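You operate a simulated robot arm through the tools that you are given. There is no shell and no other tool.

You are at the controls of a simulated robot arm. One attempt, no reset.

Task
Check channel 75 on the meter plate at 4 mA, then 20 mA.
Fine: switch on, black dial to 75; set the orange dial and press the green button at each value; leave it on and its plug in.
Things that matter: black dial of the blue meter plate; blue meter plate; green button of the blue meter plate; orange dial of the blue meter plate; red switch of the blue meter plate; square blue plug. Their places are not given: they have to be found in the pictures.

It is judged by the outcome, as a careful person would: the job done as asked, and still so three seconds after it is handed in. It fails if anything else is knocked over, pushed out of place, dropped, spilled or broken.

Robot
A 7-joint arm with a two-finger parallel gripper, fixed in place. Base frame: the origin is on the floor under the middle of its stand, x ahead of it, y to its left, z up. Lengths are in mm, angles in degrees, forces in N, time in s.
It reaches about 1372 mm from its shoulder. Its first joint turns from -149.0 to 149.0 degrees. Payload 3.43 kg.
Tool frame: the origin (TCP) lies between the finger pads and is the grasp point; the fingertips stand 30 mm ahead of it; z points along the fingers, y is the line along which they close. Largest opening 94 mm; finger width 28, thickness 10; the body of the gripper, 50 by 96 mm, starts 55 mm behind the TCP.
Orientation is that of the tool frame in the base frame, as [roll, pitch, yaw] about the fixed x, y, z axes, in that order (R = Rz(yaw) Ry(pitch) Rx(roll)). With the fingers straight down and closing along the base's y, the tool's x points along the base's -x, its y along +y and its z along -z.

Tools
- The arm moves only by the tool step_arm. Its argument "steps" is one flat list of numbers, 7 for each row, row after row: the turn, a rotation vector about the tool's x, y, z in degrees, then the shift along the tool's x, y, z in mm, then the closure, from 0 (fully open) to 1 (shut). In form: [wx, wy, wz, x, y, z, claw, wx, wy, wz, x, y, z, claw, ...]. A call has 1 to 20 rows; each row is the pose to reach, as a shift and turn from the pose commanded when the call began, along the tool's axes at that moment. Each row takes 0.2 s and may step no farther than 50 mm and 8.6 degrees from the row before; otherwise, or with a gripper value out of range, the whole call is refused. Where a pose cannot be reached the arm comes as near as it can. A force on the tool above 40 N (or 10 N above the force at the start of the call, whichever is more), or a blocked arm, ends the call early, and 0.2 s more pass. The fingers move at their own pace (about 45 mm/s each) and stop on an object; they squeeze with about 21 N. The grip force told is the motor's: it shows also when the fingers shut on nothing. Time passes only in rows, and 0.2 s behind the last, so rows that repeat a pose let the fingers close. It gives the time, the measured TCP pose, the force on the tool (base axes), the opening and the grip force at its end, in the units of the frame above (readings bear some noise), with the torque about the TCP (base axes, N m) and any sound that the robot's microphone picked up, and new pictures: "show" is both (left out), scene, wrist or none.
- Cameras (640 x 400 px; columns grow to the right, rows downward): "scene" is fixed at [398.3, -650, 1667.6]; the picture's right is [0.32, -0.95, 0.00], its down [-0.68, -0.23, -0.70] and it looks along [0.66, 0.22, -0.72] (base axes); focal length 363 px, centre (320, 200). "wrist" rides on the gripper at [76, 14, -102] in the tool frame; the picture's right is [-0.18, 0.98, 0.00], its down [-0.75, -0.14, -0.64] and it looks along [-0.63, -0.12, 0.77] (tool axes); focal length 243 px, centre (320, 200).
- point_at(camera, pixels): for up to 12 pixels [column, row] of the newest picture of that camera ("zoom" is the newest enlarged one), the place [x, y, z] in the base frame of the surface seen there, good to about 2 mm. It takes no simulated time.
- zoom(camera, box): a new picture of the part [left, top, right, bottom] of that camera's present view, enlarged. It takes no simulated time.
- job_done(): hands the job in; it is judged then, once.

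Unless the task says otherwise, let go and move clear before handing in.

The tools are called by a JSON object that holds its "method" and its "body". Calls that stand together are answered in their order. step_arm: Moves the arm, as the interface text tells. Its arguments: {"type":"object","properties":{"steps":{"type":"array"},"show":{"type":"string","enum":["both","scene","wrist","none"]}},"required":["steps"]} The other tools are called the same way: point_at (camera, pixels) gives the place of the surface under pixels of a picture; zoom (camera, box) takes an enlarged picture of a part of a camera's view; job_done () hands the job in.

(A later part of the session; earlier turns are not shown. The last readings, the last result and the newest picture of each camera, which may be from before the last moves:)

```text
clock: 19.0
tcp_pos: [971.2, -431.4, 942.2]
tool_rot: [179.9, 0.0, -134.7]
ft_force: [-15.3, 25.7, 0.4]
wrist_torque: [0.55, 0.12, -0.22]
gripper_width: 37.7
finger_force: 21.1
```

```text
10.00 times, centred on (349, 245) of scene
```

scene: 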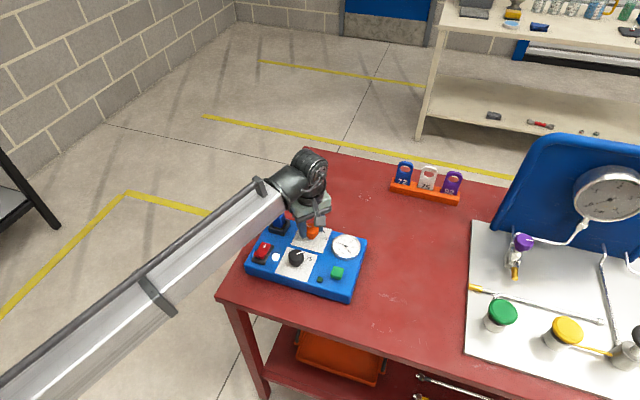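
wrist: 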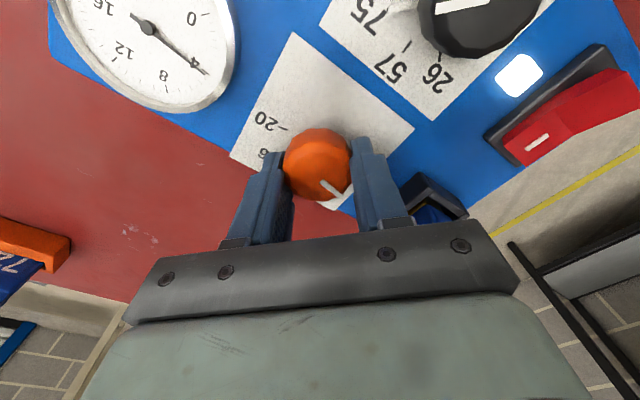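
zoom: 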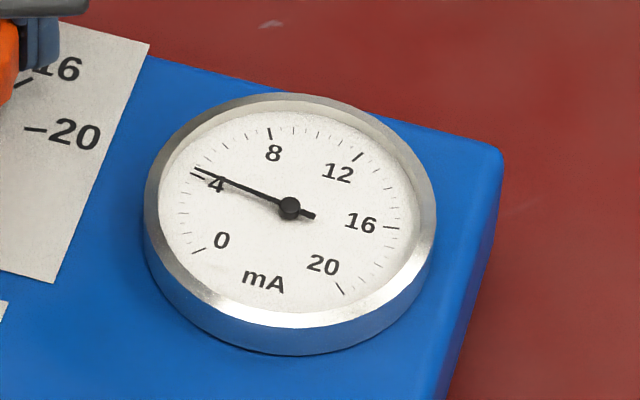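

The needle lies practically on the 4 tick, allowing for parallax. I'll open the fingers in place, rise, and check the dial and meter again.

{"method": "step_arm", "body": {"steps": [0, 0, 0, 0, 0, 0, 0.36, 0, 0, 0, 0, 0, 0, 0.36, 0, 0, 0, 0, 0, 0, 0.36, 0, 0, 0, 0, 0, -20, 0.36, 0, 0, 0, 0, 0, -50, 0.36, 0, 0, 0, 0, 0, -80, 0.36, 0, 0, 0, 0, 0, -80, 0.36]}}

{"method": "zoom", "body": {"camera": "wrist", "box": [120, 0, 440, 200]}}

{"method": "zoom", "body": {"camera": "scene", "box": [285, 215, 381, 275]}}

```text
clock: 20.6
tcp_pos: [973.9, -435.1, 1020.6]
tool_rot: [-180.0, -0.1, -135.0]
ft_force: [0.7, 0.3, -0.8]
wrist_torque: [-0.01, 0.01, 0.03]
gripper_width: 60.2
finger_force: 0.1
```

scene: 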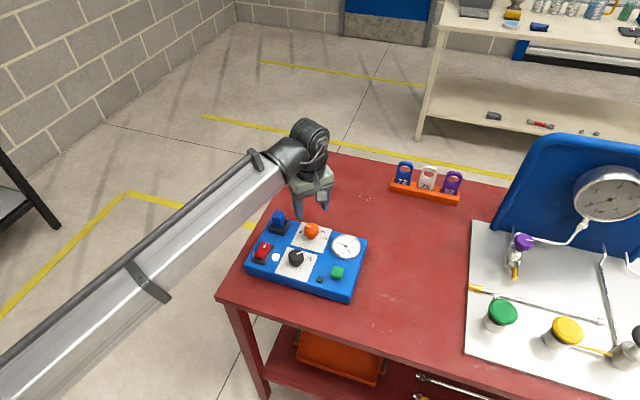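
wrist: 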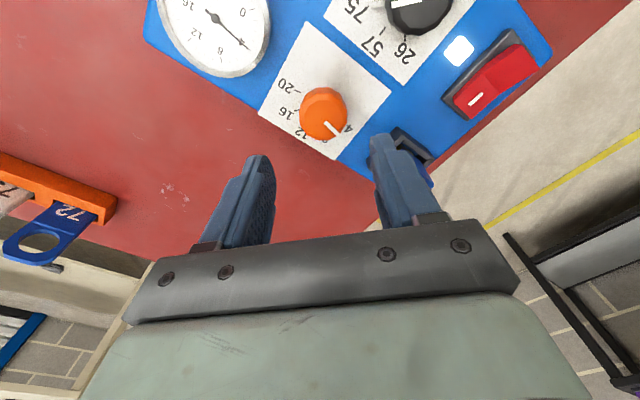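

```text
2.00 times, centred on (280, 100) of wrist
```

zoom: 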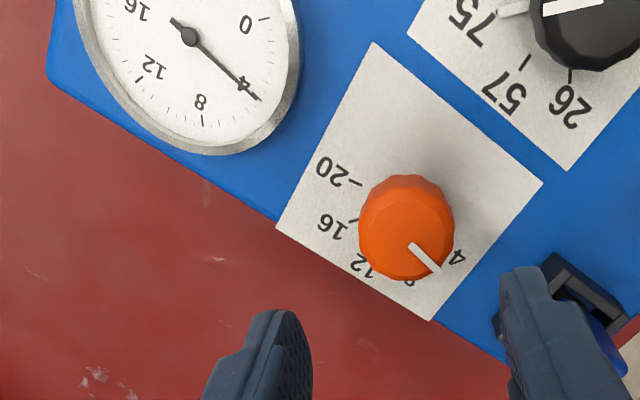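

```text
6.67 times, centred on (333, 245) of scene
```

zoom: 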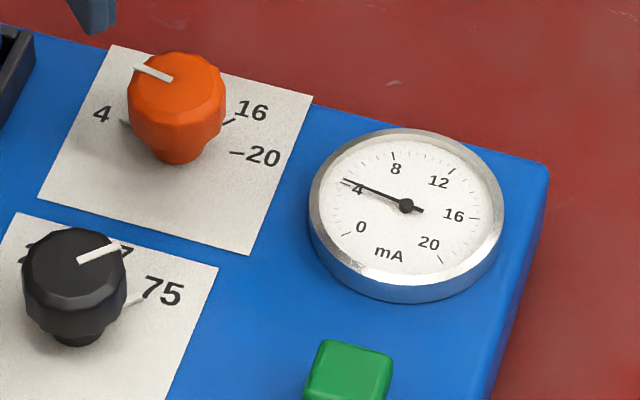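

The orange pointer now faces 4, and the meter reads about 4. I'll measure the pointer direction to see whether it's exactly on the tick.

{"method": "point_at", "body": {"camera": "zoom", "pixels": [[170, 79], [138, 68], [122, 121], [130, 124], [350, 184], [345, 180], [406, 205]]}}

{"method": "zoom", "body": {"camera": "wrist", "box": [280, 70, 376, 130]}}

{"method": "zoom", "body": {"camera": "scene", "box": [325, 225, 373, 255]}}

{"method": "zoom", "body": {"camera": "wrist", "box": [140, 0, 284, 90]}}

```text
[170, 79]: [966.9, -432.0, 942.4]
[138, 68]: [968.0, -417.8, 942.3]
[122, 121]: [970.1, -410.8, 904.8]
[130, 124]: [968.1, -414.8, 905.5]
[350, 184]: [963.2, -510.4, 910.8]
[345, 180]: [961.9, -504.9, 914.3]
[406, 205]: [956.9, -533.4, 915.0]
```

```text
6.67 times, centred on (328, 100) of wrist
```

zoom: 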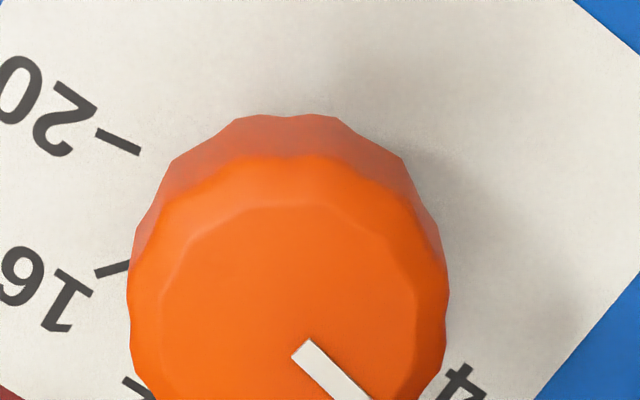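

```text
13.33 times, centred on (349, 240) of scene
```

zoom: 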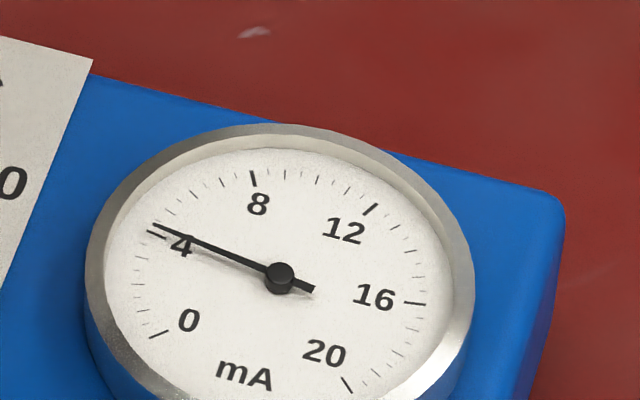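

```text
4.44 times, centred on (212, 45) of wrist
```

zoom: 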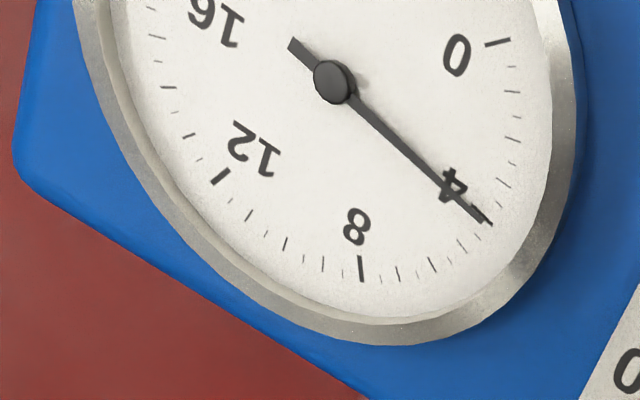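

The needle overlies the 4 tick and the pointer lies at about 90° (exactly toward 4), so 4 mA is set. Next I'll close the fingers and move above the green button, near (869, -536).

{"method": "step_arm", "body": {"steps": [0, 0, 7.5, 24, 0, 3, 1, 0, 0, 15, 48, 0, 7, 1, 0, 0, 22.5, 72, 0, 10, 1, 0, 0, 30, 96, 0, 14, 1, 0, 0, 37.5, 120, 0, 17, 1, 0, 0, 45, 144.5, 0.2, 21, 1, 0, 0, 45, 144.5, 0.2, 21, 1]}}

{"method": "zoom", "body": {"camera": "wrist", "box": [200, 20, 440, 170]}}

{"method": "zoom", "body": {"camera": "scene", "box": [223, 199, 391, 304]}}

```text
clock: 22.2
tcp_pos: [870.3, -536.6, 1001.4]
tool_rot: [-180.0, 0.0, 180.0]
ft_force: [0.6, 0.0, 0.6]
wrist_torque: [0.0, 0.01, 0.0]
gripper_width: 0.0
finger_force: 21.0
```

scene: 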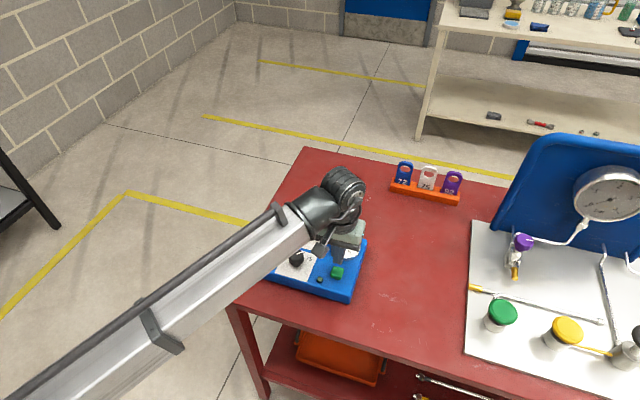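
wrist: 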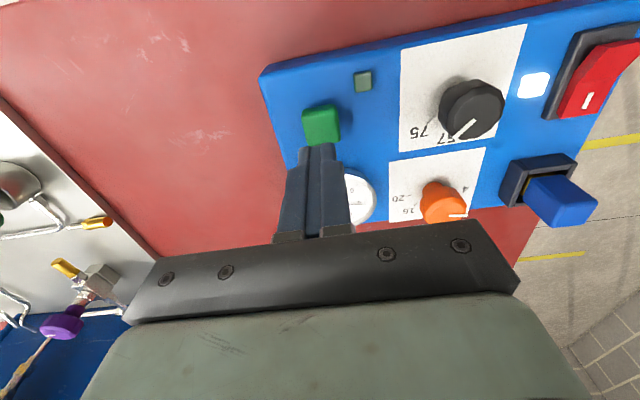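

```text
2.67 times, centred on (320, 95) of wrist
```

zoom: 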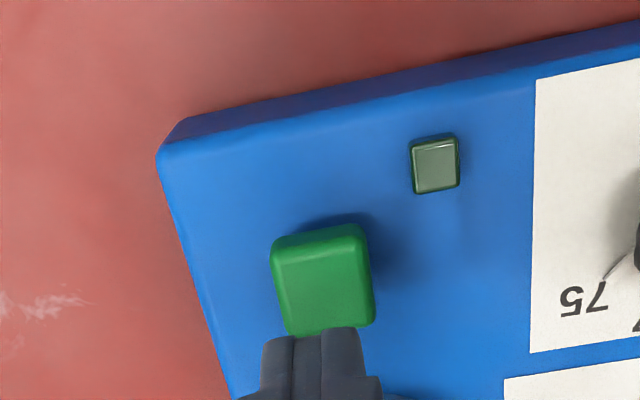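

```text
3.81 times, centred on (307, 252) of scene
```

zoom: 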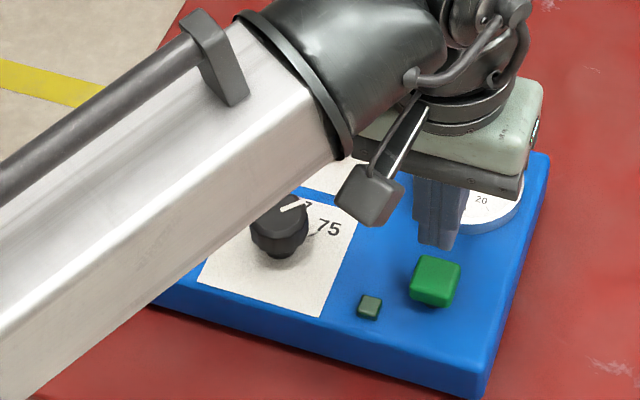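

The button is right under the fingers at wrist (320, 124). I'll measure its top face to centre the press.

{"method": "point_at", "body": {"camera": "zoom", "pixels": [[425, 261], [455, 268], [417, 277], [447, 285], [436, 272]]}}

{"method": "point_at", "body": {"camera": "wrist", "pixels": [[306, 115], [334, 111], [309, 139], [335, 135], [320, 125]]}}

```text
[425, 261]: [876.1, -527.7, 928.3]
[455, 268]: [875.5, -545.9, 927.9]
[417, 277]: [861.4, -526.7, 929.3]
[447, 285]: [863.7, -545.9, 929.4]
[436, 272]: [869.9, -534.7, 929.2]
```

```text
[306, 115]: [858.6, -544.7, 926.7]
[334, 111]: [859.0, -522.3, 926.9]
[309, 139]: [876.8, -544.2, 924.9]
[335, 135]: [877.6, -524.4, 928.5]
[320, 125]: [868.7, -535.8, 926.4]
```

The button's top is centred near (868, -535.5) at z 928. I'll press straight down in small steps, watching force, sound and the indicator lamp.

{"method": "step_arm", "body": {"steps": [0, 0, 0, 0.5, 0.3, 20, 1, 0, 0, 0, 0.5, 0.3, 36, 1, 0, 0, 0, 0.5, 0.3, 40, 1, 0, 0, 0, 0.5, 0.3, 42, 1, 0, 0, 0, 0.5, 0.3, 43.5, 1, 0, 0, 0, 0.5, 0.3, 45, 1, 0, 0, 0, 0.5, 0.3, 46.5, 1, 0, 0, 0, 0.5, 0.3, 48, 1]}}

{"method": "zoom", "body": {"camera": "wrist", "box": [200, 20, 440, 170]}}

```text
clock: 24.0
tcp_pos: [867.7, -535.1, 951.1]
tool_rot: [180.0, 0.0, 179.9]
ft_force: [0.1, 0.6, 2.8]
wrist_torque: [0.04, 0.02, -0.01]
gripper_width: 0.1
finger_force: 21.0
heard: click
```

scene: 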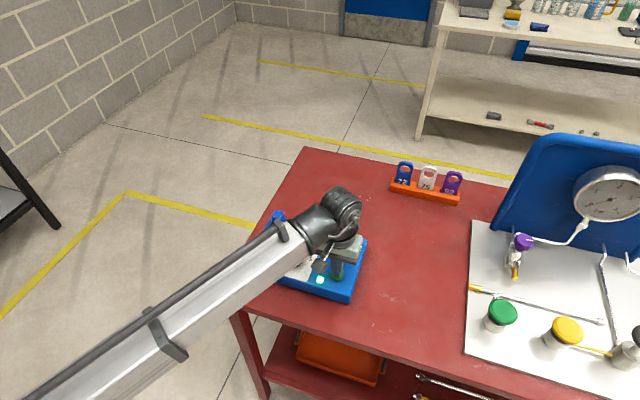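
wrist: 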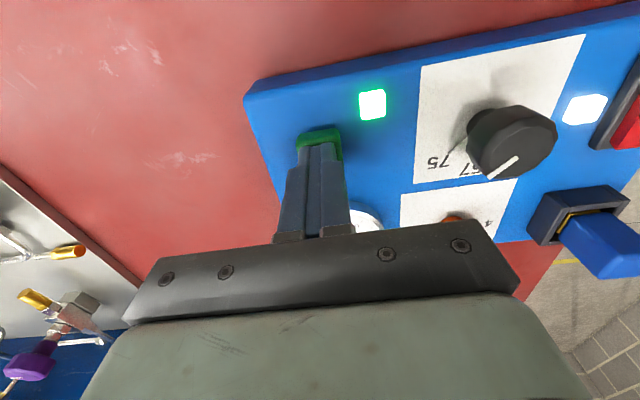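

```text
2.67 times, centred on (320, 95) of wrist
```

zoom: 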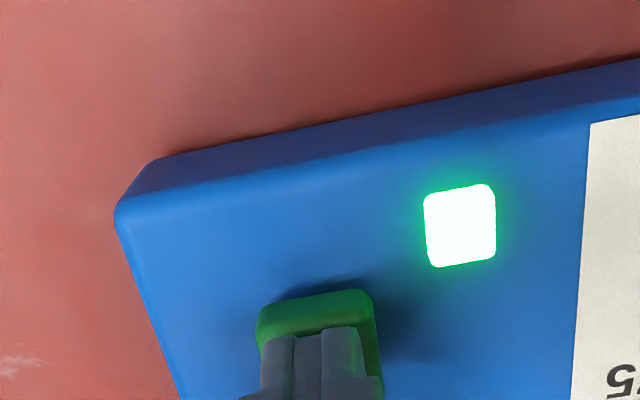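

A click was heard and the green indicator at wrist (372, 104) lit, so the 4 mA press registered. I'll rise and see the state afterward.

{"method": "step_arm", "body": {"steps": [0, 0, 0, 0, 0, -8, 1, 0, 0, 0, 0, 0, -30, 1, 0, 0, 0, 0, 0, -60, 1, 0, 0, 0, 0, 0, -60, 1]}}

{"method": "zoom", "body": {"camera": "wrist", "box": [240, 0, 640, 250]}}

```text
clock: 25.0
tcp_pos: [868.0, -534.6, 1014.6]
tool_rot: [-180.0, 0.0, 180.0]
ft_force: [-1.1, -0.1, 0.0]
wrist_torque: [0.02, -0.02, 0.01]
gripper_width: 0.0
finger_force: 20.6
```

scene: 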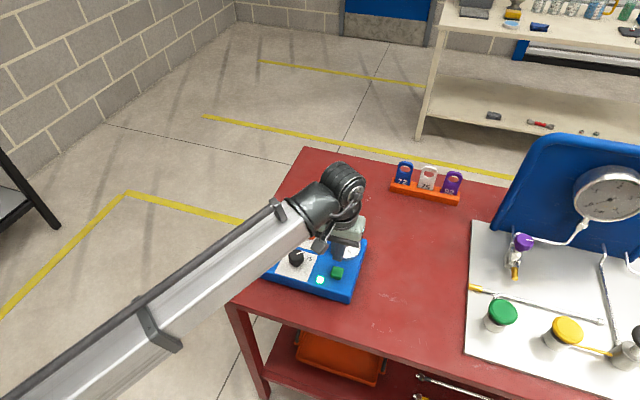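
wrist: 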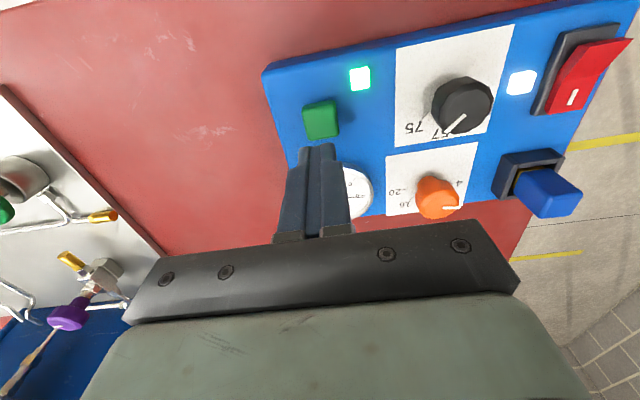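

```text
1.60 times, centred on (440, 125) of wrist
```

zoom: 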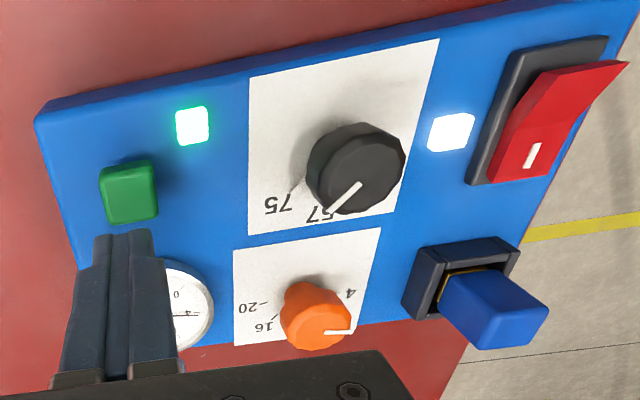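

The lamp stays lit and the orange dial is still at 4. Before re-gripping it, I'll take an almost vertical look over the orange dial and meter to confirm the reading and the knob's true centre.

{"method": "step_arm", "body": {"steps": [0, 0, 0, -39, 20, -14, 1, 0, 0, 0, -78, 40, -28, 1, 0, 0, 0, -117, 60, -28, 1, 0, 0, 0, -156.5, 80.8, -28, 1, 0, 0, 0, -156.5, 80.8, -28, 1]}}

{"method": "zoom", "body": {"camera": "wrist", "box": [260, 0, 420, 100]}}

{"method": "zoom", "body": {"camera": "wrist", "box": [160, 0, 320, 100]}}

{"method": "zoom", "body": {"camera": "scene", "box": [291, 210, 387, 270]}}

```text
clock: 26.2
tcp_pos: [1024.8, -452.7, 1041.5]
tool_rot: [180.0, 0.0, 179.9]
ft_force: [0.2, 0.2, 0.4]
wrist_torque: [-0.02, -0.02, -0.01]
gripper_width: 0.1
finger_force: 21.3
```

scene: 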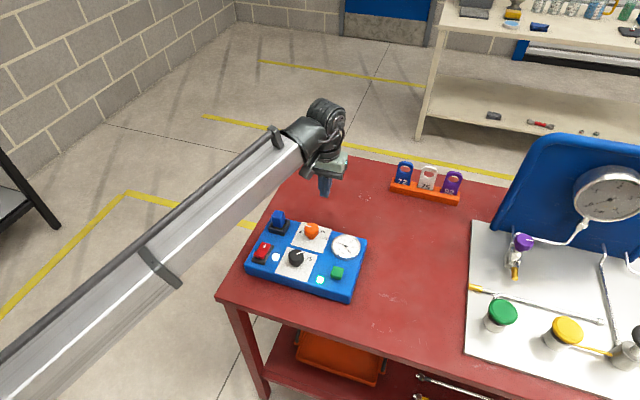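
wrist: 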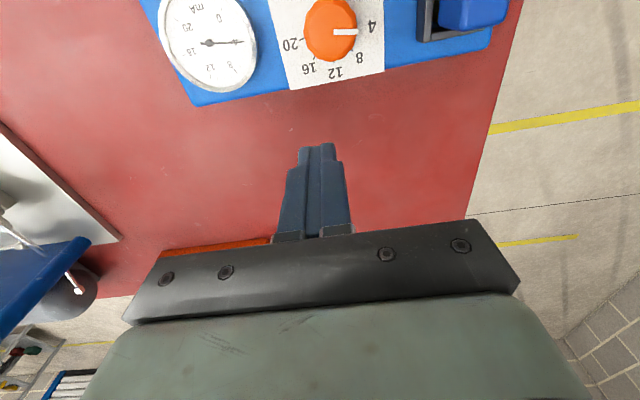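

```text
4.00 times, centred on (340, 50) of wrist
```

zoom: 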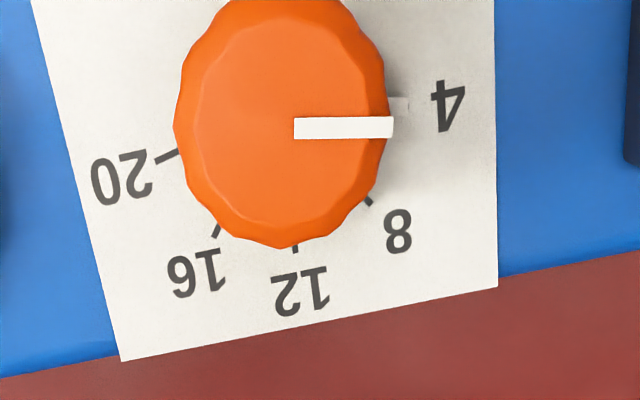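

```text
4.00 times, centred on (240, 50) of wrist
```

zoom: 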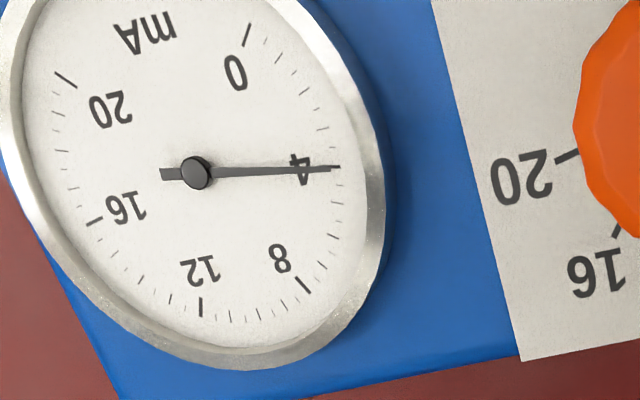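

```text
6.67 times, centred on (339, 240) of scene
```

zoom: 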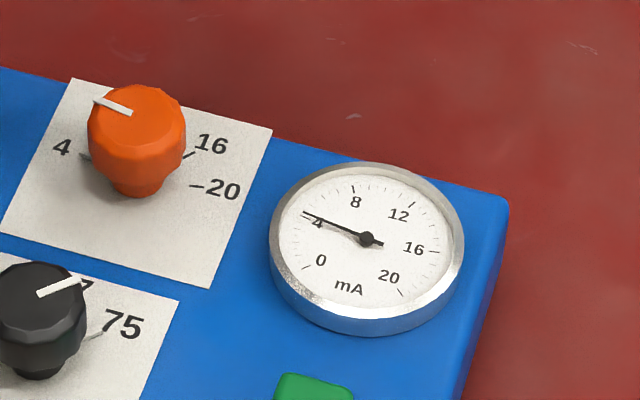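

The needle lies right on 4, and the orange pointer aims at the 4. I'll measure label and knob-edge positions from this near-vertical view for a better centre.

{"method": "zoom", "body": {"camera": "wrist", "box": [260, 0, 420, 100]}}

{"method": "point_at", "body": {"camera": "zoom", "pixels": [[180, 125], [383, 125], [285, 243], [298, 128], [388, 126], [447, 105], [398, 230], [300, 290], [195, 270], [122, 178], [170, 156], [295, 250]]}}

```text
4.00 times, centred on (340, 50) of wrist
```

zoom: 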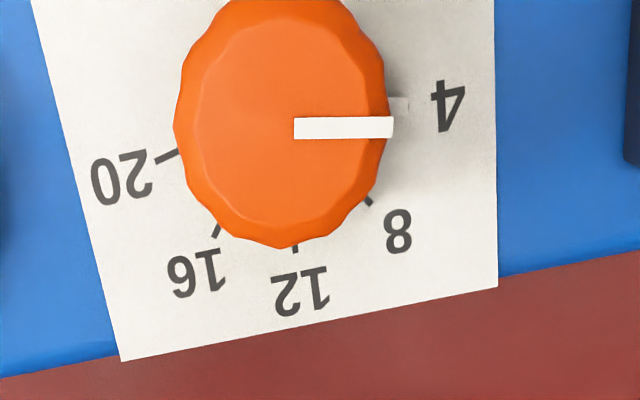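

```text
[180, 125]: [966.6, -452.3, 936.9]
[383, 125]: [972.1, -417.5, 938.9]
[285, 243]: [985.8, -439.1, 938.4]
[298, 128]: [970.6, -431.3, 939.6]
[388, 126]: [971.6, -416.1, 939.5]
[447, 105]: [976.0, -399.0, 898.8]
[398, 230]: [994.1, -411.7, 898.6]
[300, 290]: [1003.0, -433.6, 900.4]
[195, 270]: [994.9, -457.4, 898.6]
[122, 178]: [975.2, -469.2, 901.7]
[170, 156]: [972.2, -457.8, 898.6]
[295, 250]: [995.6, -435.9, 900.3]
```

Fitting the labels puts the orange dial's axis near (968, -434.5), with 4 and 20 at about ±80°, so the extra load came from a ~3 mm offset and the end stop. The meter reads 4, so that press is good. Now I'll go back above the orange dial at the corrected centre, turned −45° and opened.

{"method": "step_arm", "body": {"steps": [0, 0, -7.5, 9.6, 3.4, 0, 0.36, 0, 0, -15, 19.2, 6.8, 0, 0.36, 0, 0, -22.5, 28.8, 10.2, 5, 0.36, 0, 0, -30, 38.4, 13.6, 10, 0.36, 0, 0, -37.5, 48, 17, 20, 0.36, 0, 0, -45, 57.7, 20.5, 30, 0.36, 0, 0, -45, 57.7, 20.5, 30, 0.36], "show": "wrist"}}

{"method": "zoom", "body": {"camera": "wrist", "box": [220, 50, 420, 175]}}

{"method": "point_at", "body": {"camera": "zoom", "pixels": [[250, 200], [390, 200], [320, 265], [320, 140]]}}

```text
clock: 27.8
tcp_pos: [968.6, -433.2, 1009.0]
tool_rot: [-180.0, 0.0, -135.0]
ft_force: [-0.5, 0.4, 0.8]
wrist_torque: [0.0, 0.0, 0.02]
gripper_width: 60.1
finger_force: 0.1
```

wrist: 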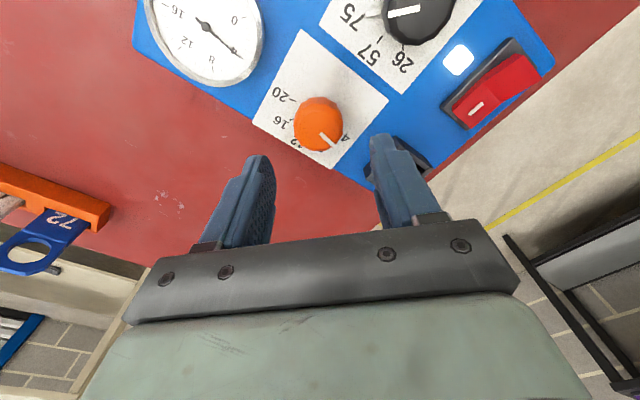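

```text
3.20 times, centred on (320, 112) of wrist
```

zoom: 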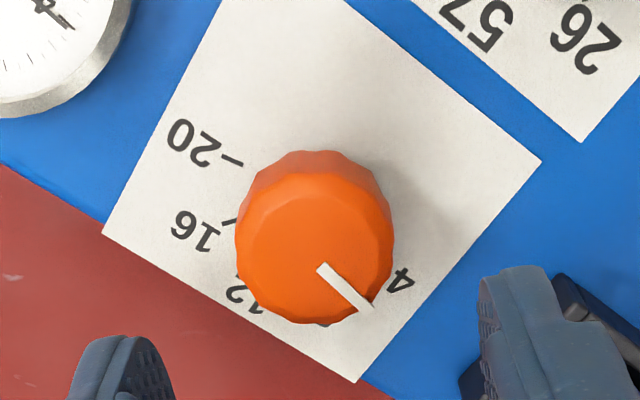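

```text
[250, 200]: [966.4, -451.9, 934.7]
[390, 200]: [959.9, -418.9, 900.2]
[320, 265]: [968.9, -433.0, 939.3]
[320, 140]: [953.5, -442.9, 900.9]
```

The knob is centred at column 319 between the fingers. I'll descend 69 mm and close.

{"method": "step_arm", "body": {"steps": [0, 0, 0, 0, 0, 25, 0.36, 0, 0, 0, 0, 0, 48, 0.36, 0, 0, 0, 0, 0, 62, 0.36, 0, 0, 0, 0, 0, 69, 0.36, 0, 0, 0, 0, 0, 69, 0.36, 0, 0, 0, 0, 0, 69, 1, 0, 0, 0, 0, 0, 69, 1, 0, 0, 0, 0, 0, 69, 1, 0, 0, 0, 0, 0, 69, 1], "show": "wrist"}}

```text
clock: 29.8
tcp_pos: [969.7, -432.8, 940.1]
tool_rot: [180.0, 0.0, -134.9]
ft_force: [3.7, -3.0, 0.1]
wrist_torque: [-0.05, -0.14, 0.01]
gripper_width: 37.6
finger_force: 21.0
```

wrist: 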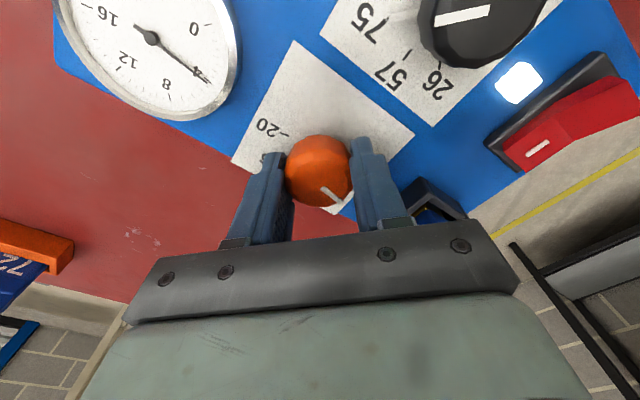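

The side load is only about 5 N now. I'll turn 90° clockwise toward 12–16 and check the meter.

{"method": "step_arm", "body": {"steps": [0, 0, 7.5, 0, -0.5, 0, 1, 0, 0, 15, 0, -0.5, 0, 1, 0, 0, 22.5, 0, -0.5, 0, 1, 0, 0, 30, 0, -0.5, 0, 1, 0, 0, 37.5, 0, -0.5, 0, 1, 0, 0, 45, 0, -0.5, 0, 1, 0, 0, 52.5, 0, -0.5, 0, 1, 0, 0, 60, 0, -0.5, 0, 1, 0, 0, 67.5, 0, -0.5, 0, 1, 0, 0, 75, 0, -0.5, 0, 1, 0, 0, 82.5, 0, -0.5, 0, 1, 0, 0, 90, 0, -0.5, 0, 1, 0, 0, 90, 0, -0.5, 0, 1]}}

{"method": "zoom", "body": {"camera": "scene", "box": [291, 210, 387, 270]}}

```text
clock: 32.6
tcp_pos: [967.3, -434.4, 940.5]
tool_rot: [-179.8, -0.1, 134.7]
ft_force: [-7.7, -10.7, 1.2]
wrist_torque: [0.11, 0.46, -0.05]
gripper_width: 37.6
finger_force: 21.1
```

scene: 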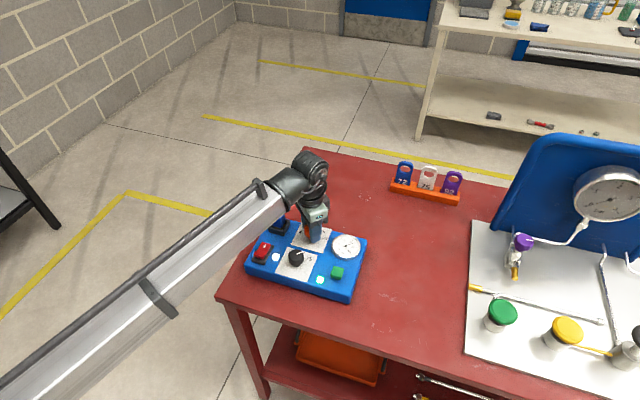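
wrist: 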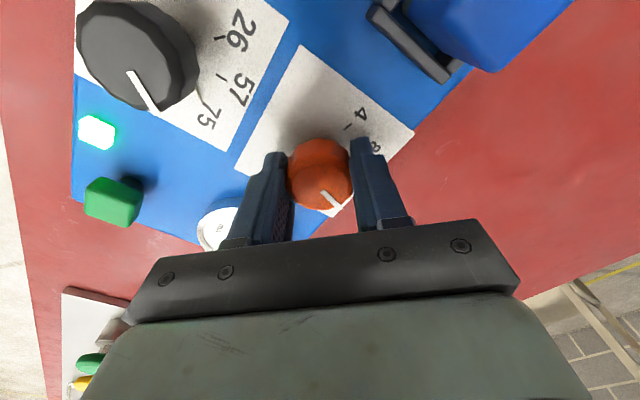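

```text
6.67 times, centred on (339, 240) of scene
```

zoom: 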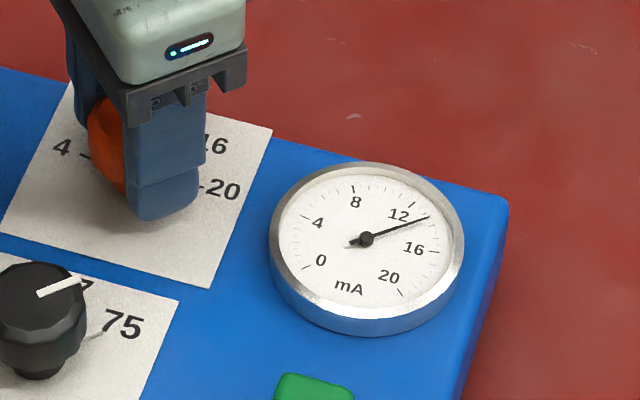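

The meter reads about 13, so 10° of turn gives 1 mA and 70° remain to reach 20. I'll open, rise, and turn back 80° counter-clockwise for a second grip.

{"method": "step_arm", "body": {"steps": [0, 0, 0, 0, 0, 0, 0.36, 0, 0, 0, 0, 0, 0, 0.36, 0, 0, 0, 0, 0, 0, 0.36, 0, 0, 0, 0, -1.2, -20, 0.36, 0, 0, 0, 0, -1.2, -50, 0.36, 0, 0, -8, 0, -1.2, -50, 0.36, 0, 0, -16, 0, -1.2, -50, 0.36, 0, 0, -24, 0, -1.2, -50, 0.36, 0, 0, -32, 0, -1.2, -50, 0.36, 0, 0, -40, 0, -1.2, -50, 0.36, 0, 0, -48, 0, -1.2, -50, 0.36, 0, 0, -56, 0, -1.2, -50, 0.36, 0, 0, -64, 0, -1.2, -50, 0.36, 0, 0, -72, 0, -1.2, -50, 0.36, 0, 0, -80, 0, -1.2, -50, 0.36, 0, 0, -80, 0, -1.2, -50, 0.36]}}

{"method": "zoom", "body": {"camera": "scene", "box": [291, 210, 387, 270]}}

{"method": "zoom", "body": {"camera": "wrist", "box": [220, 50, 420, 175]}}

```text
clock: 36.0
tcp_pos: [968.5, -437.5, 990.2]
tool_rot: [179.9, 0.0, -145.0]
ft_force: [-0.4, 0.0, 0.5]
wrist_torque: [0.0, -0.02, 0.01]
gripper_width: 60.4
finger_force: 0.0
```

scene: 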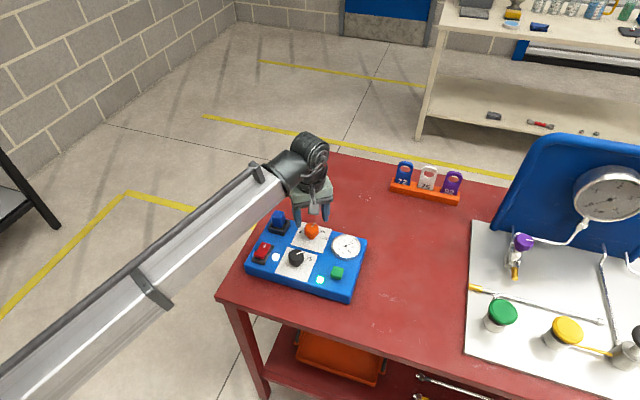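
wrist: 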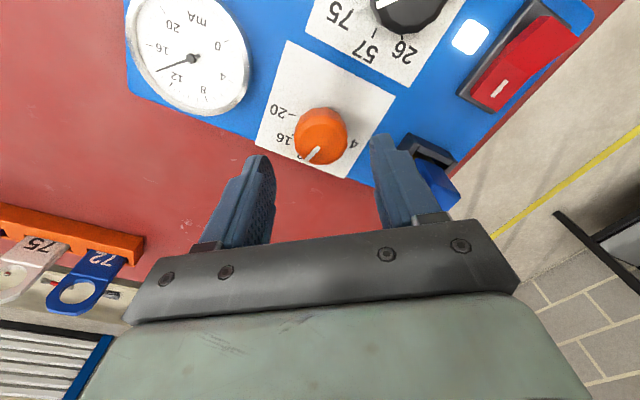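

```text
6.67 times, centred on (339, 240) of scene
```

zoom: 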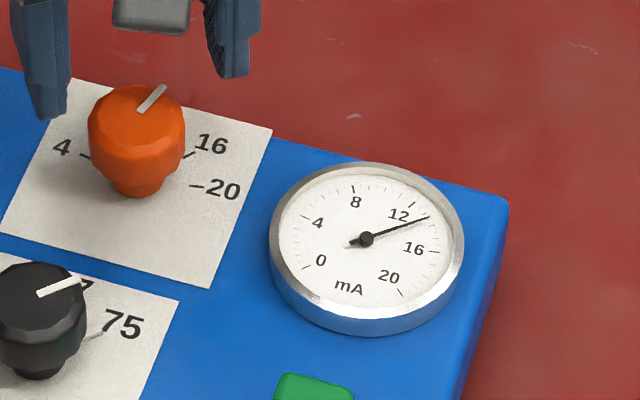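

```text
3.20 times, centred on (320, 112) of wrist
```

zoom: 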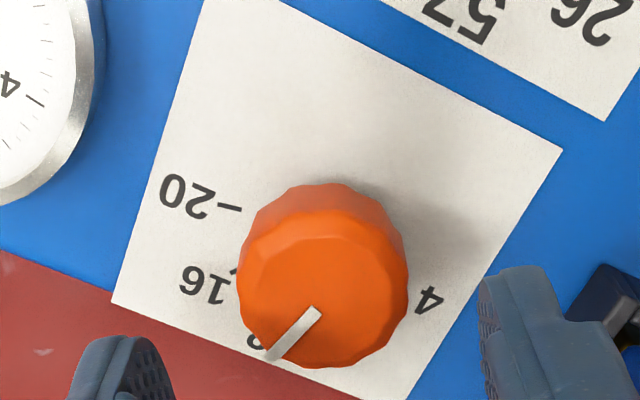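

The dial holds at about 13 mA and the knob is centred at wrist column 321. I'll descend 50 mm, close and turn 60° clockwise, stopping short to read the meter.

{"method": "step_arm", "body": {"steps": [0, 0, 0, 0, 0, 25, 0.36, 0, 0, 0, 0, 0, 43, 0.36, 0, 0, 0, 0, 0, 50, 0.36, 0, 0, 0, 0, 0, 50, 0.36, 0, 0, 0, 0, 0, 50, 1, 0, 0, 0, 0, 0, 50, 1, 0, 0, 0, 0, 0, 50, 1, 0, 0, 0, 0, 0, 50, 1, 0, 0, 7.5, 0, 0, 50, 1, 0, 0, 15, 0, 0, 50, 1, 0, 0, 22.5, 0, 0, 50, 1, 0, 0, 30, 0, 0, 50, 1, 0, 0, 37.5, 0, 0, 50, 1, 0, 0, 45, 0, 0, 50, 1, 0, 0, 52.5, 0, 0, 50, 1, 0, 0, 60, 0, 0, 50, 1, 0, 0, 60, 0, 0, 50, 1]}}

{"method": "zoom", "body": {"camera": "scene", "box": [325, 225, 373, 255]}}

```text
clock: 39.6
tcp_pos: [969.2, -435.8, 942.3]
tool_rot: [-180.0, 0.1, 154.8]
ft_force: [-4.4, 7.4, 0.4]
wrist_torque: [0.13, 0.0, -0.03]
gripper_width: 37.6
finger_force: 20.5
```

scene: 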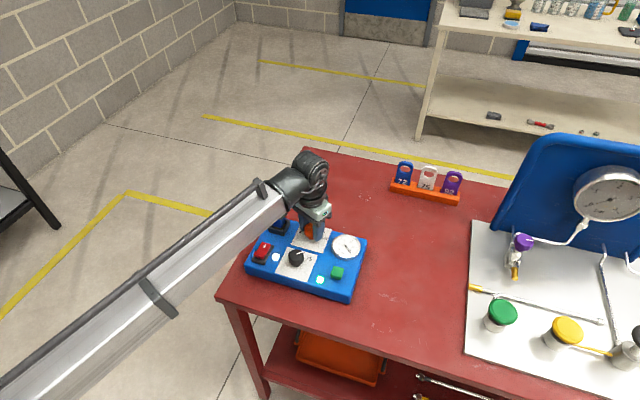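
wrist: 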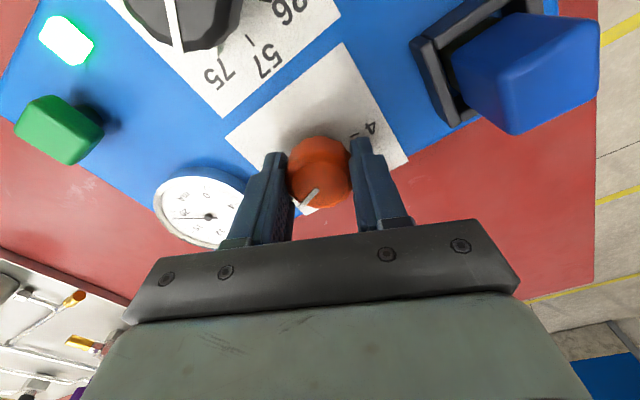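

```text
13.33 times, centred on (349, 240) of scene
```

zoom: 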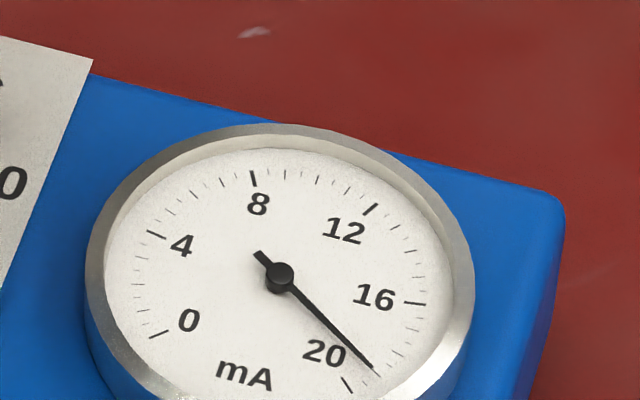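

The meter reads about 19, as expected after 60°. I'll turn the last 10° and read it again.

{"method": "step_arm", "body": {"steps": [0, 0, 4, 0, 0.3, 0, 1, 0, 0, 7, 0, 0.3, 0, 1, 0, 0, 10, 0, 0.3, 0, 1, 0, 0, 10, 0, 0.3, 0, 1]}}

{"method": "zoom", "body": {"camera": "scene", "box": [325, 225, 373, 255]}}

{"method": "zoom", "body": {"camera": "wrist", "box": [140, 140, 268, 260]}}

```text
clock: 40.6
tcp_pos: [968.8, -436.1, 940.6]
tool_rot: [180.0, 0.1, 144.9]
ft_force: [4.4, 1.2, 0.0]
wrist_torque: [-0.01, 0.02, 0.16]
gripper_width: 37.3
finger_force: 21.5
```

scene: 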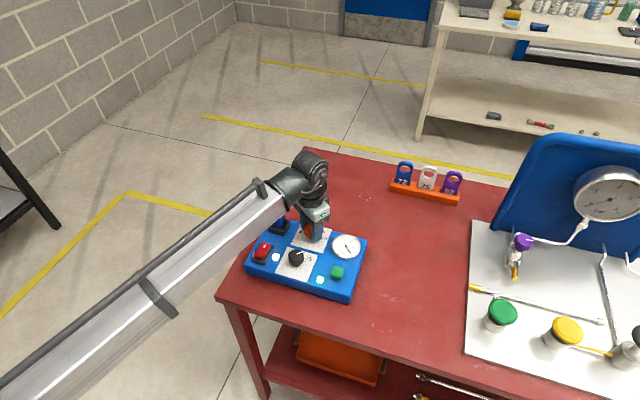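
wrist: 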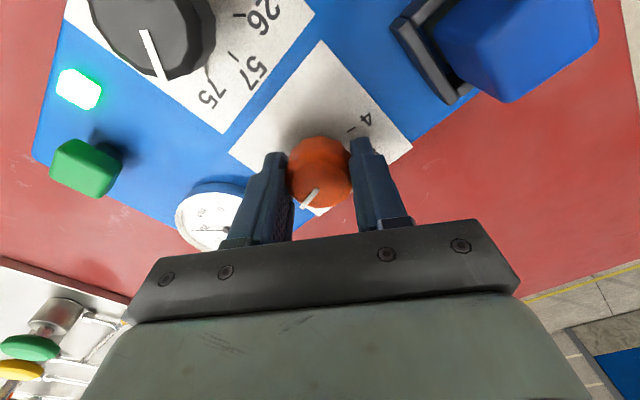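

```text
13.33 times, centred on (349, 240) of scene
```

zoom: 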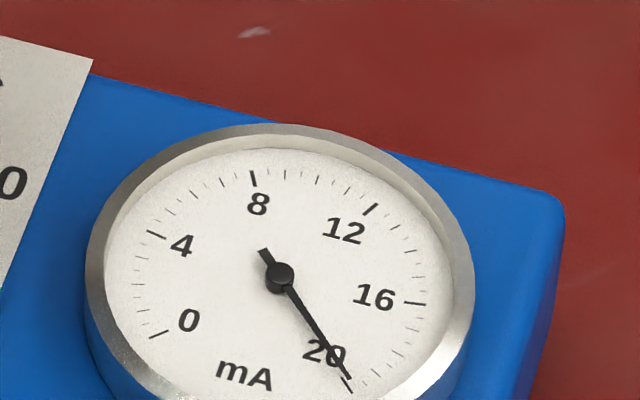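

```text
3.33 times, centred on (204, 200) of wrist
```

zoom: 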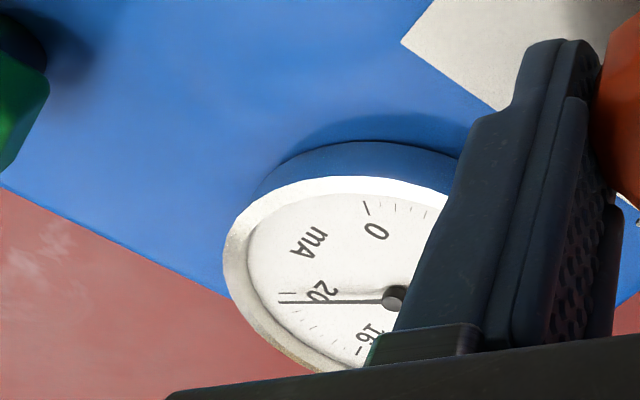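

The needle now lies over the 20 tick, and the slight resisting torque suggests the end stop. I'll release, rise and verify.

{"method": "step_arm", "body": {"steps": [0, 0, 0, 0, 0, 0, 0.36, 0, 0, 0, 0, 0, 0, 0.36, 0, 0, 0, 0, 0, 0, 0.36, 0, 0, 0, 0, 0, -20, 0.36, 0, 0, 0, 0, 0, -50, 0.36, 0, 0, 0, 0, 0, -70, 0.36, 0, 0, 0, 0, 0, -70, 0.36]}}

{"method": "zoom", "body": {"camera": "scene", "box": [325, 225, 373, 255]}}

{"method": "zoom", "body": {"camera": "scene", "box": [223, 199, 391, 304]}}

```text
clock: 42.2
tcp_pos: [967.1, -435.6, 1009.6]
tool_rot: [-180.0, 0.0, 145.0]
ft_force: [-0.7, 0.4, 0.0]
wrist_torque: [-0.03, -0.01, -0.04]
gripper_width: 60.4
finger_force: 0.0
```

scene: 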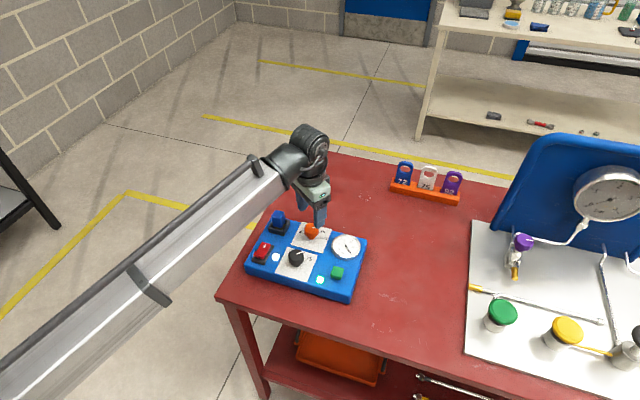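
wrist: 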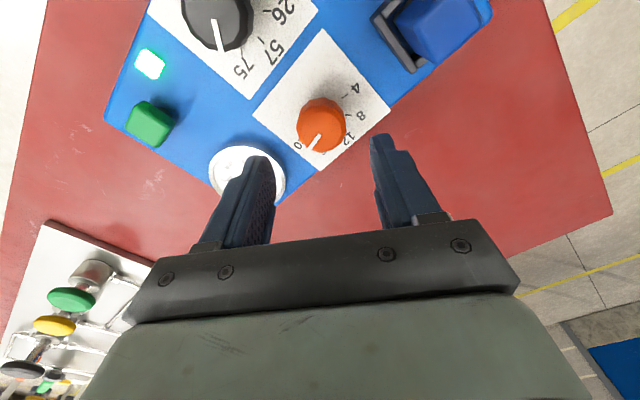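

```text
13.33 times, centred on (349, 240) of scene
```

zoom: 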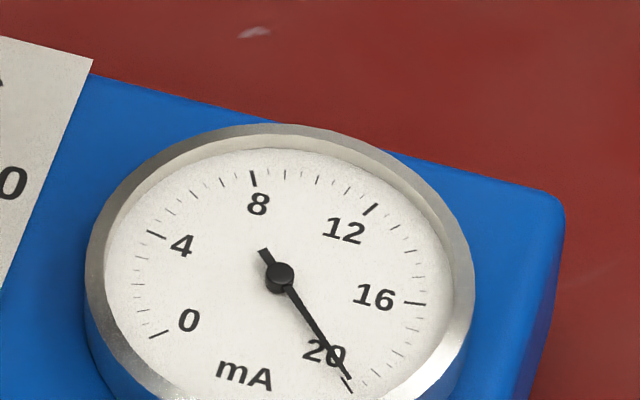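

```text
3.81 times, centred on (307, 252) of scene
```

zoom: 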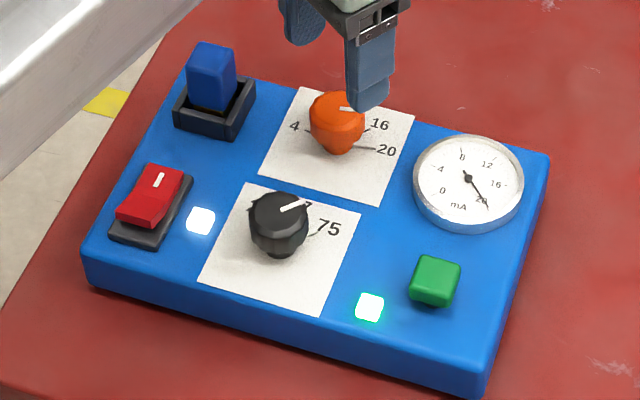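

The dial stays at 20 mA, the black dial is at 75, and both lamps are lit. I'll close the fingers and move above the green button for the second press.

{"method": "step_arm", "body": {"steps": [0, 0, -6, 3.8, -23, 0, 1, 0, 0, -12, 7.7, -46, 2, 1, 0, 0, -18, 11.5, -69, 4, 1, 0, 0, -24, 15.3, -92, 6, 1, 0, 0, -30, 19.2, -115.6, 9, 1, 0, 0, -35, 23, -138.7, 11, 1, 0, 0, -35, 23, -138.7, 11, 1]}}

{"method": "point_at", "body": {"camera": "wrist", "pixels": [[306, 115], [334, 111], [309, 137], [335, 133], [320, 125]]}}

```text
clock: 43.8
tcp_pos: [869.3, -536.8, 999.2]
tool_rot: [180.0, 0.1, -179.9]
ft_force: [-0.4, 0.4, 0.1]
wrist_torque: [0.0, -0.01, -0.01]
gripper_width: 0.0
finger_force: 20.6
```

scene: 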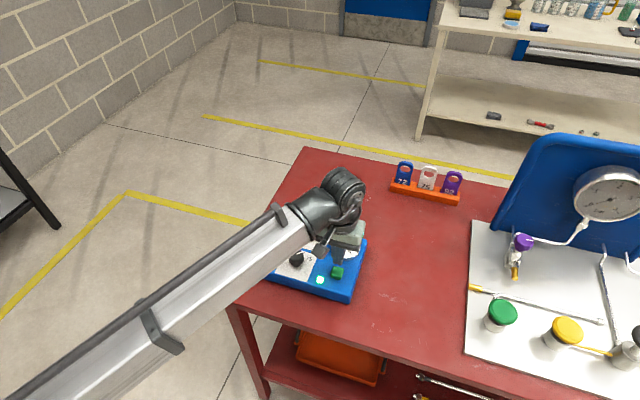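
wrist: 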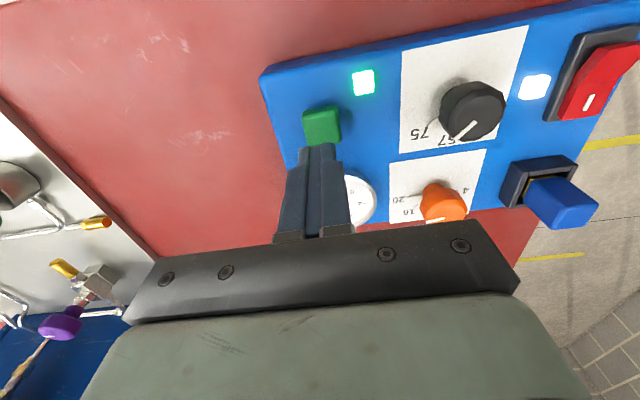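

```text
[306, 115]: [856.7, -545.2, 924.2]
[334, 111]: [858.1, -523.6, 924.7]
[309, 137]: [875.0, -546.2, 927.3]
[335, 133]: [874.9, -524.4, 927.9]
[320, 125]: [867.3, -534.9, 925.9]
```

The fingers stand over the button as before (button centre ≈ (867, -535)). I'll press it with the same gentle descent.

{"method": "step_arm", "body": {"steps": [0, 0, 0, 0.5, 0.5, 20, 1, 0, 0, 0, 0.5, 0.5, 36, 1, 0, 0, 0, 0.5, 0.5, 40, 1, 0, 0, 0, 0.5, 0.5, 42, 1, 0, 0, 0, 0.5, 0.5, 43.5, 1, 0, 0, 0, 0.5, 0.5, 45, 1, 0, 0, 0, 0.5, 0.5, 46.5, 1, 0, 0, 0, 0.5, 0.5, 48, 1]}}

```text
clock: 45.6
tcp_pos: [868.5, -535.2, 952.1]
tool_rot: [180.0, 0.0, 179.9]
ft_force: [-0.5, 0.1, 2.6]
wrist_torque: [0.02, 0.04, -0.05]
gripper_width: 0.0
finger_force: 20.8
```

scene: 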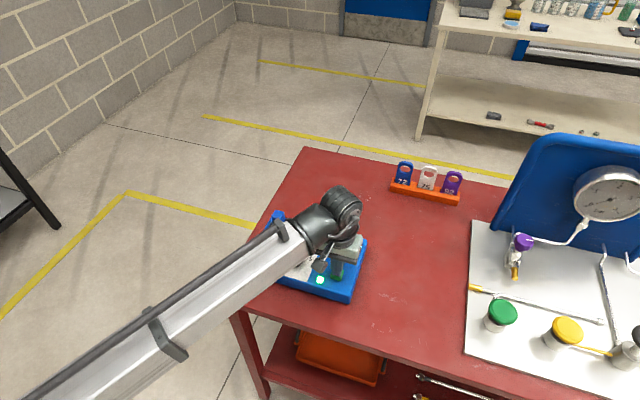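
wrist: 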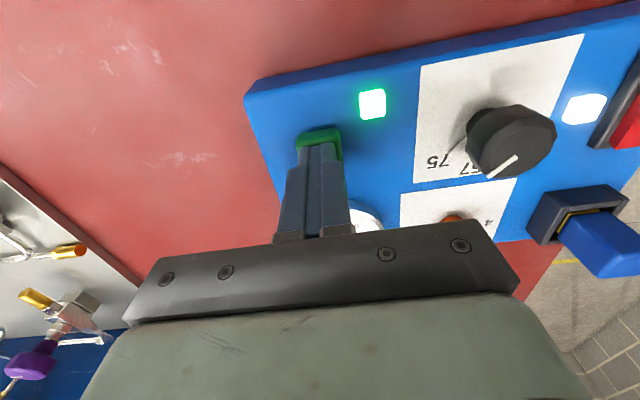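

No click was heard this time at 2.6 N, so the press may not have gone deep enough. I'll press further in small steps until it clicks.

{"method": "step_arm", "body": {"steps": [0, 0, 0, 0, 0, 1, 1, 0, 0, 0, 0, 0, 2, 1, 0, 0, 0, 0, 0, 3, 1, 0, 0, 0, 0, 0, 3, 1], "show": "wrist"}}

```text
clock: 46.6
tcp_pos: [868.9, -535.3, 949.7]
tool_rot: [-179.9, 0.1, -179.9]
ft_force: [2.6, -2.7, 11.7]
wrist_torque: [-0.09, 0.02, 0.08]
gripper_width: 0.0
finger_force: 20.8
heard: click
```

wrist: 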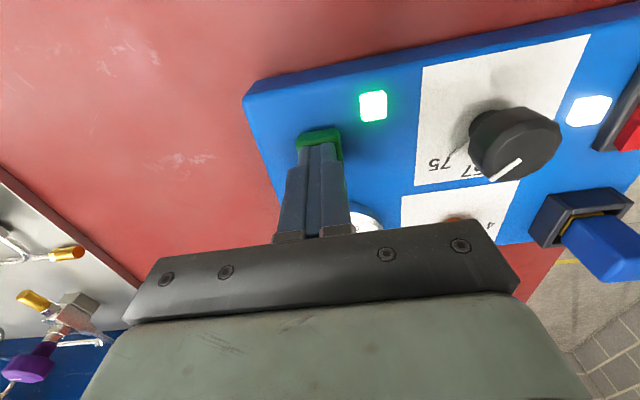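

A click was heard this time with the button bottomed at about 12 N. I'll rise and move clear, then check the final state.

{"method": "step_arm", "body": {"steps": [0, 0, 0, 0, 0, -8, 1, 0, 0, 0, 0, 0, -30, 1, 0, 0, 0, 0, 0, -75, 1, 0, 0, 0, 0, 0, -120, 1, 0, 0, 0, 20, 30, -150, 1, 0, 0, 0, 40, 70, -170, 1, 0, 0, 0, 60, 110, -190, 1, 0, 0, 0, 80, 150, -200, 1, 0, 0, 0, 100, 190, -200, 1, 0, 0, 0, 120, 230, -200, 1, 0, 0, 0, 120, 230, -200, 1]}}

{"method": "zoom", "body": {"camera": "scene", "box": [223, 199, 391, 304]}}

{"method": "zoom", "body": {"camera": "wrist", "box": [0, 0, 320, 200]}}

```text
clock: 48.8
tcp_pos: [751.1, -310.6, 1147.6]
tool_rot: [-179.7, 0.5, -179.6]
ft_force: [5.8, 2.7, -9.4]
wrist_torque: [-0.54, 0.03, -0.34]
gripper_width: 0.0
finger_force: 21.0
stopped in row 11: the force on the tool passed its limit at 53 N (the readings are from after the stop); the commanded pose is now the measured one
```

scene: 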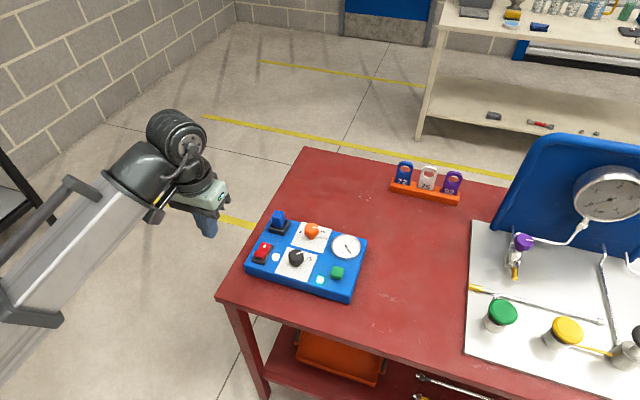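
wrist: 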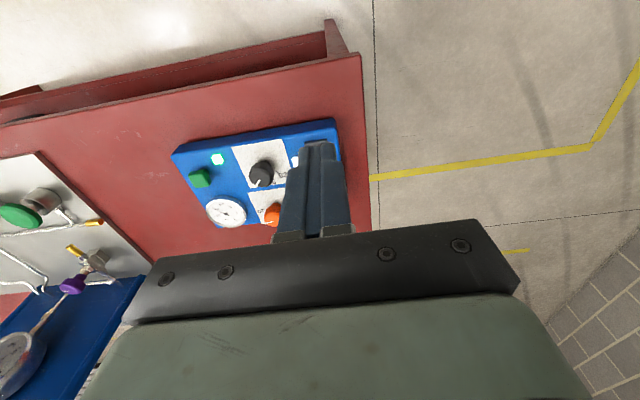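

```text
3.81 times, centred on (307, 252) of scene
```

zoom: 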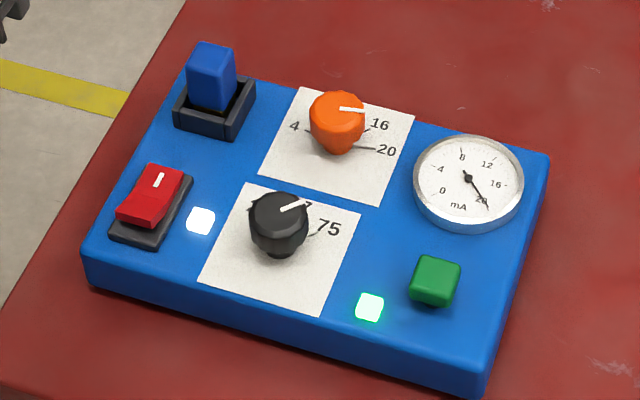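

```text
2.00 times, centred on (160, 100) of wrist
```

zoom: 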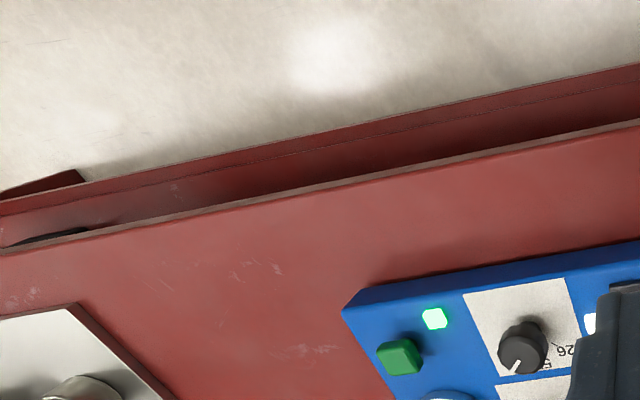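

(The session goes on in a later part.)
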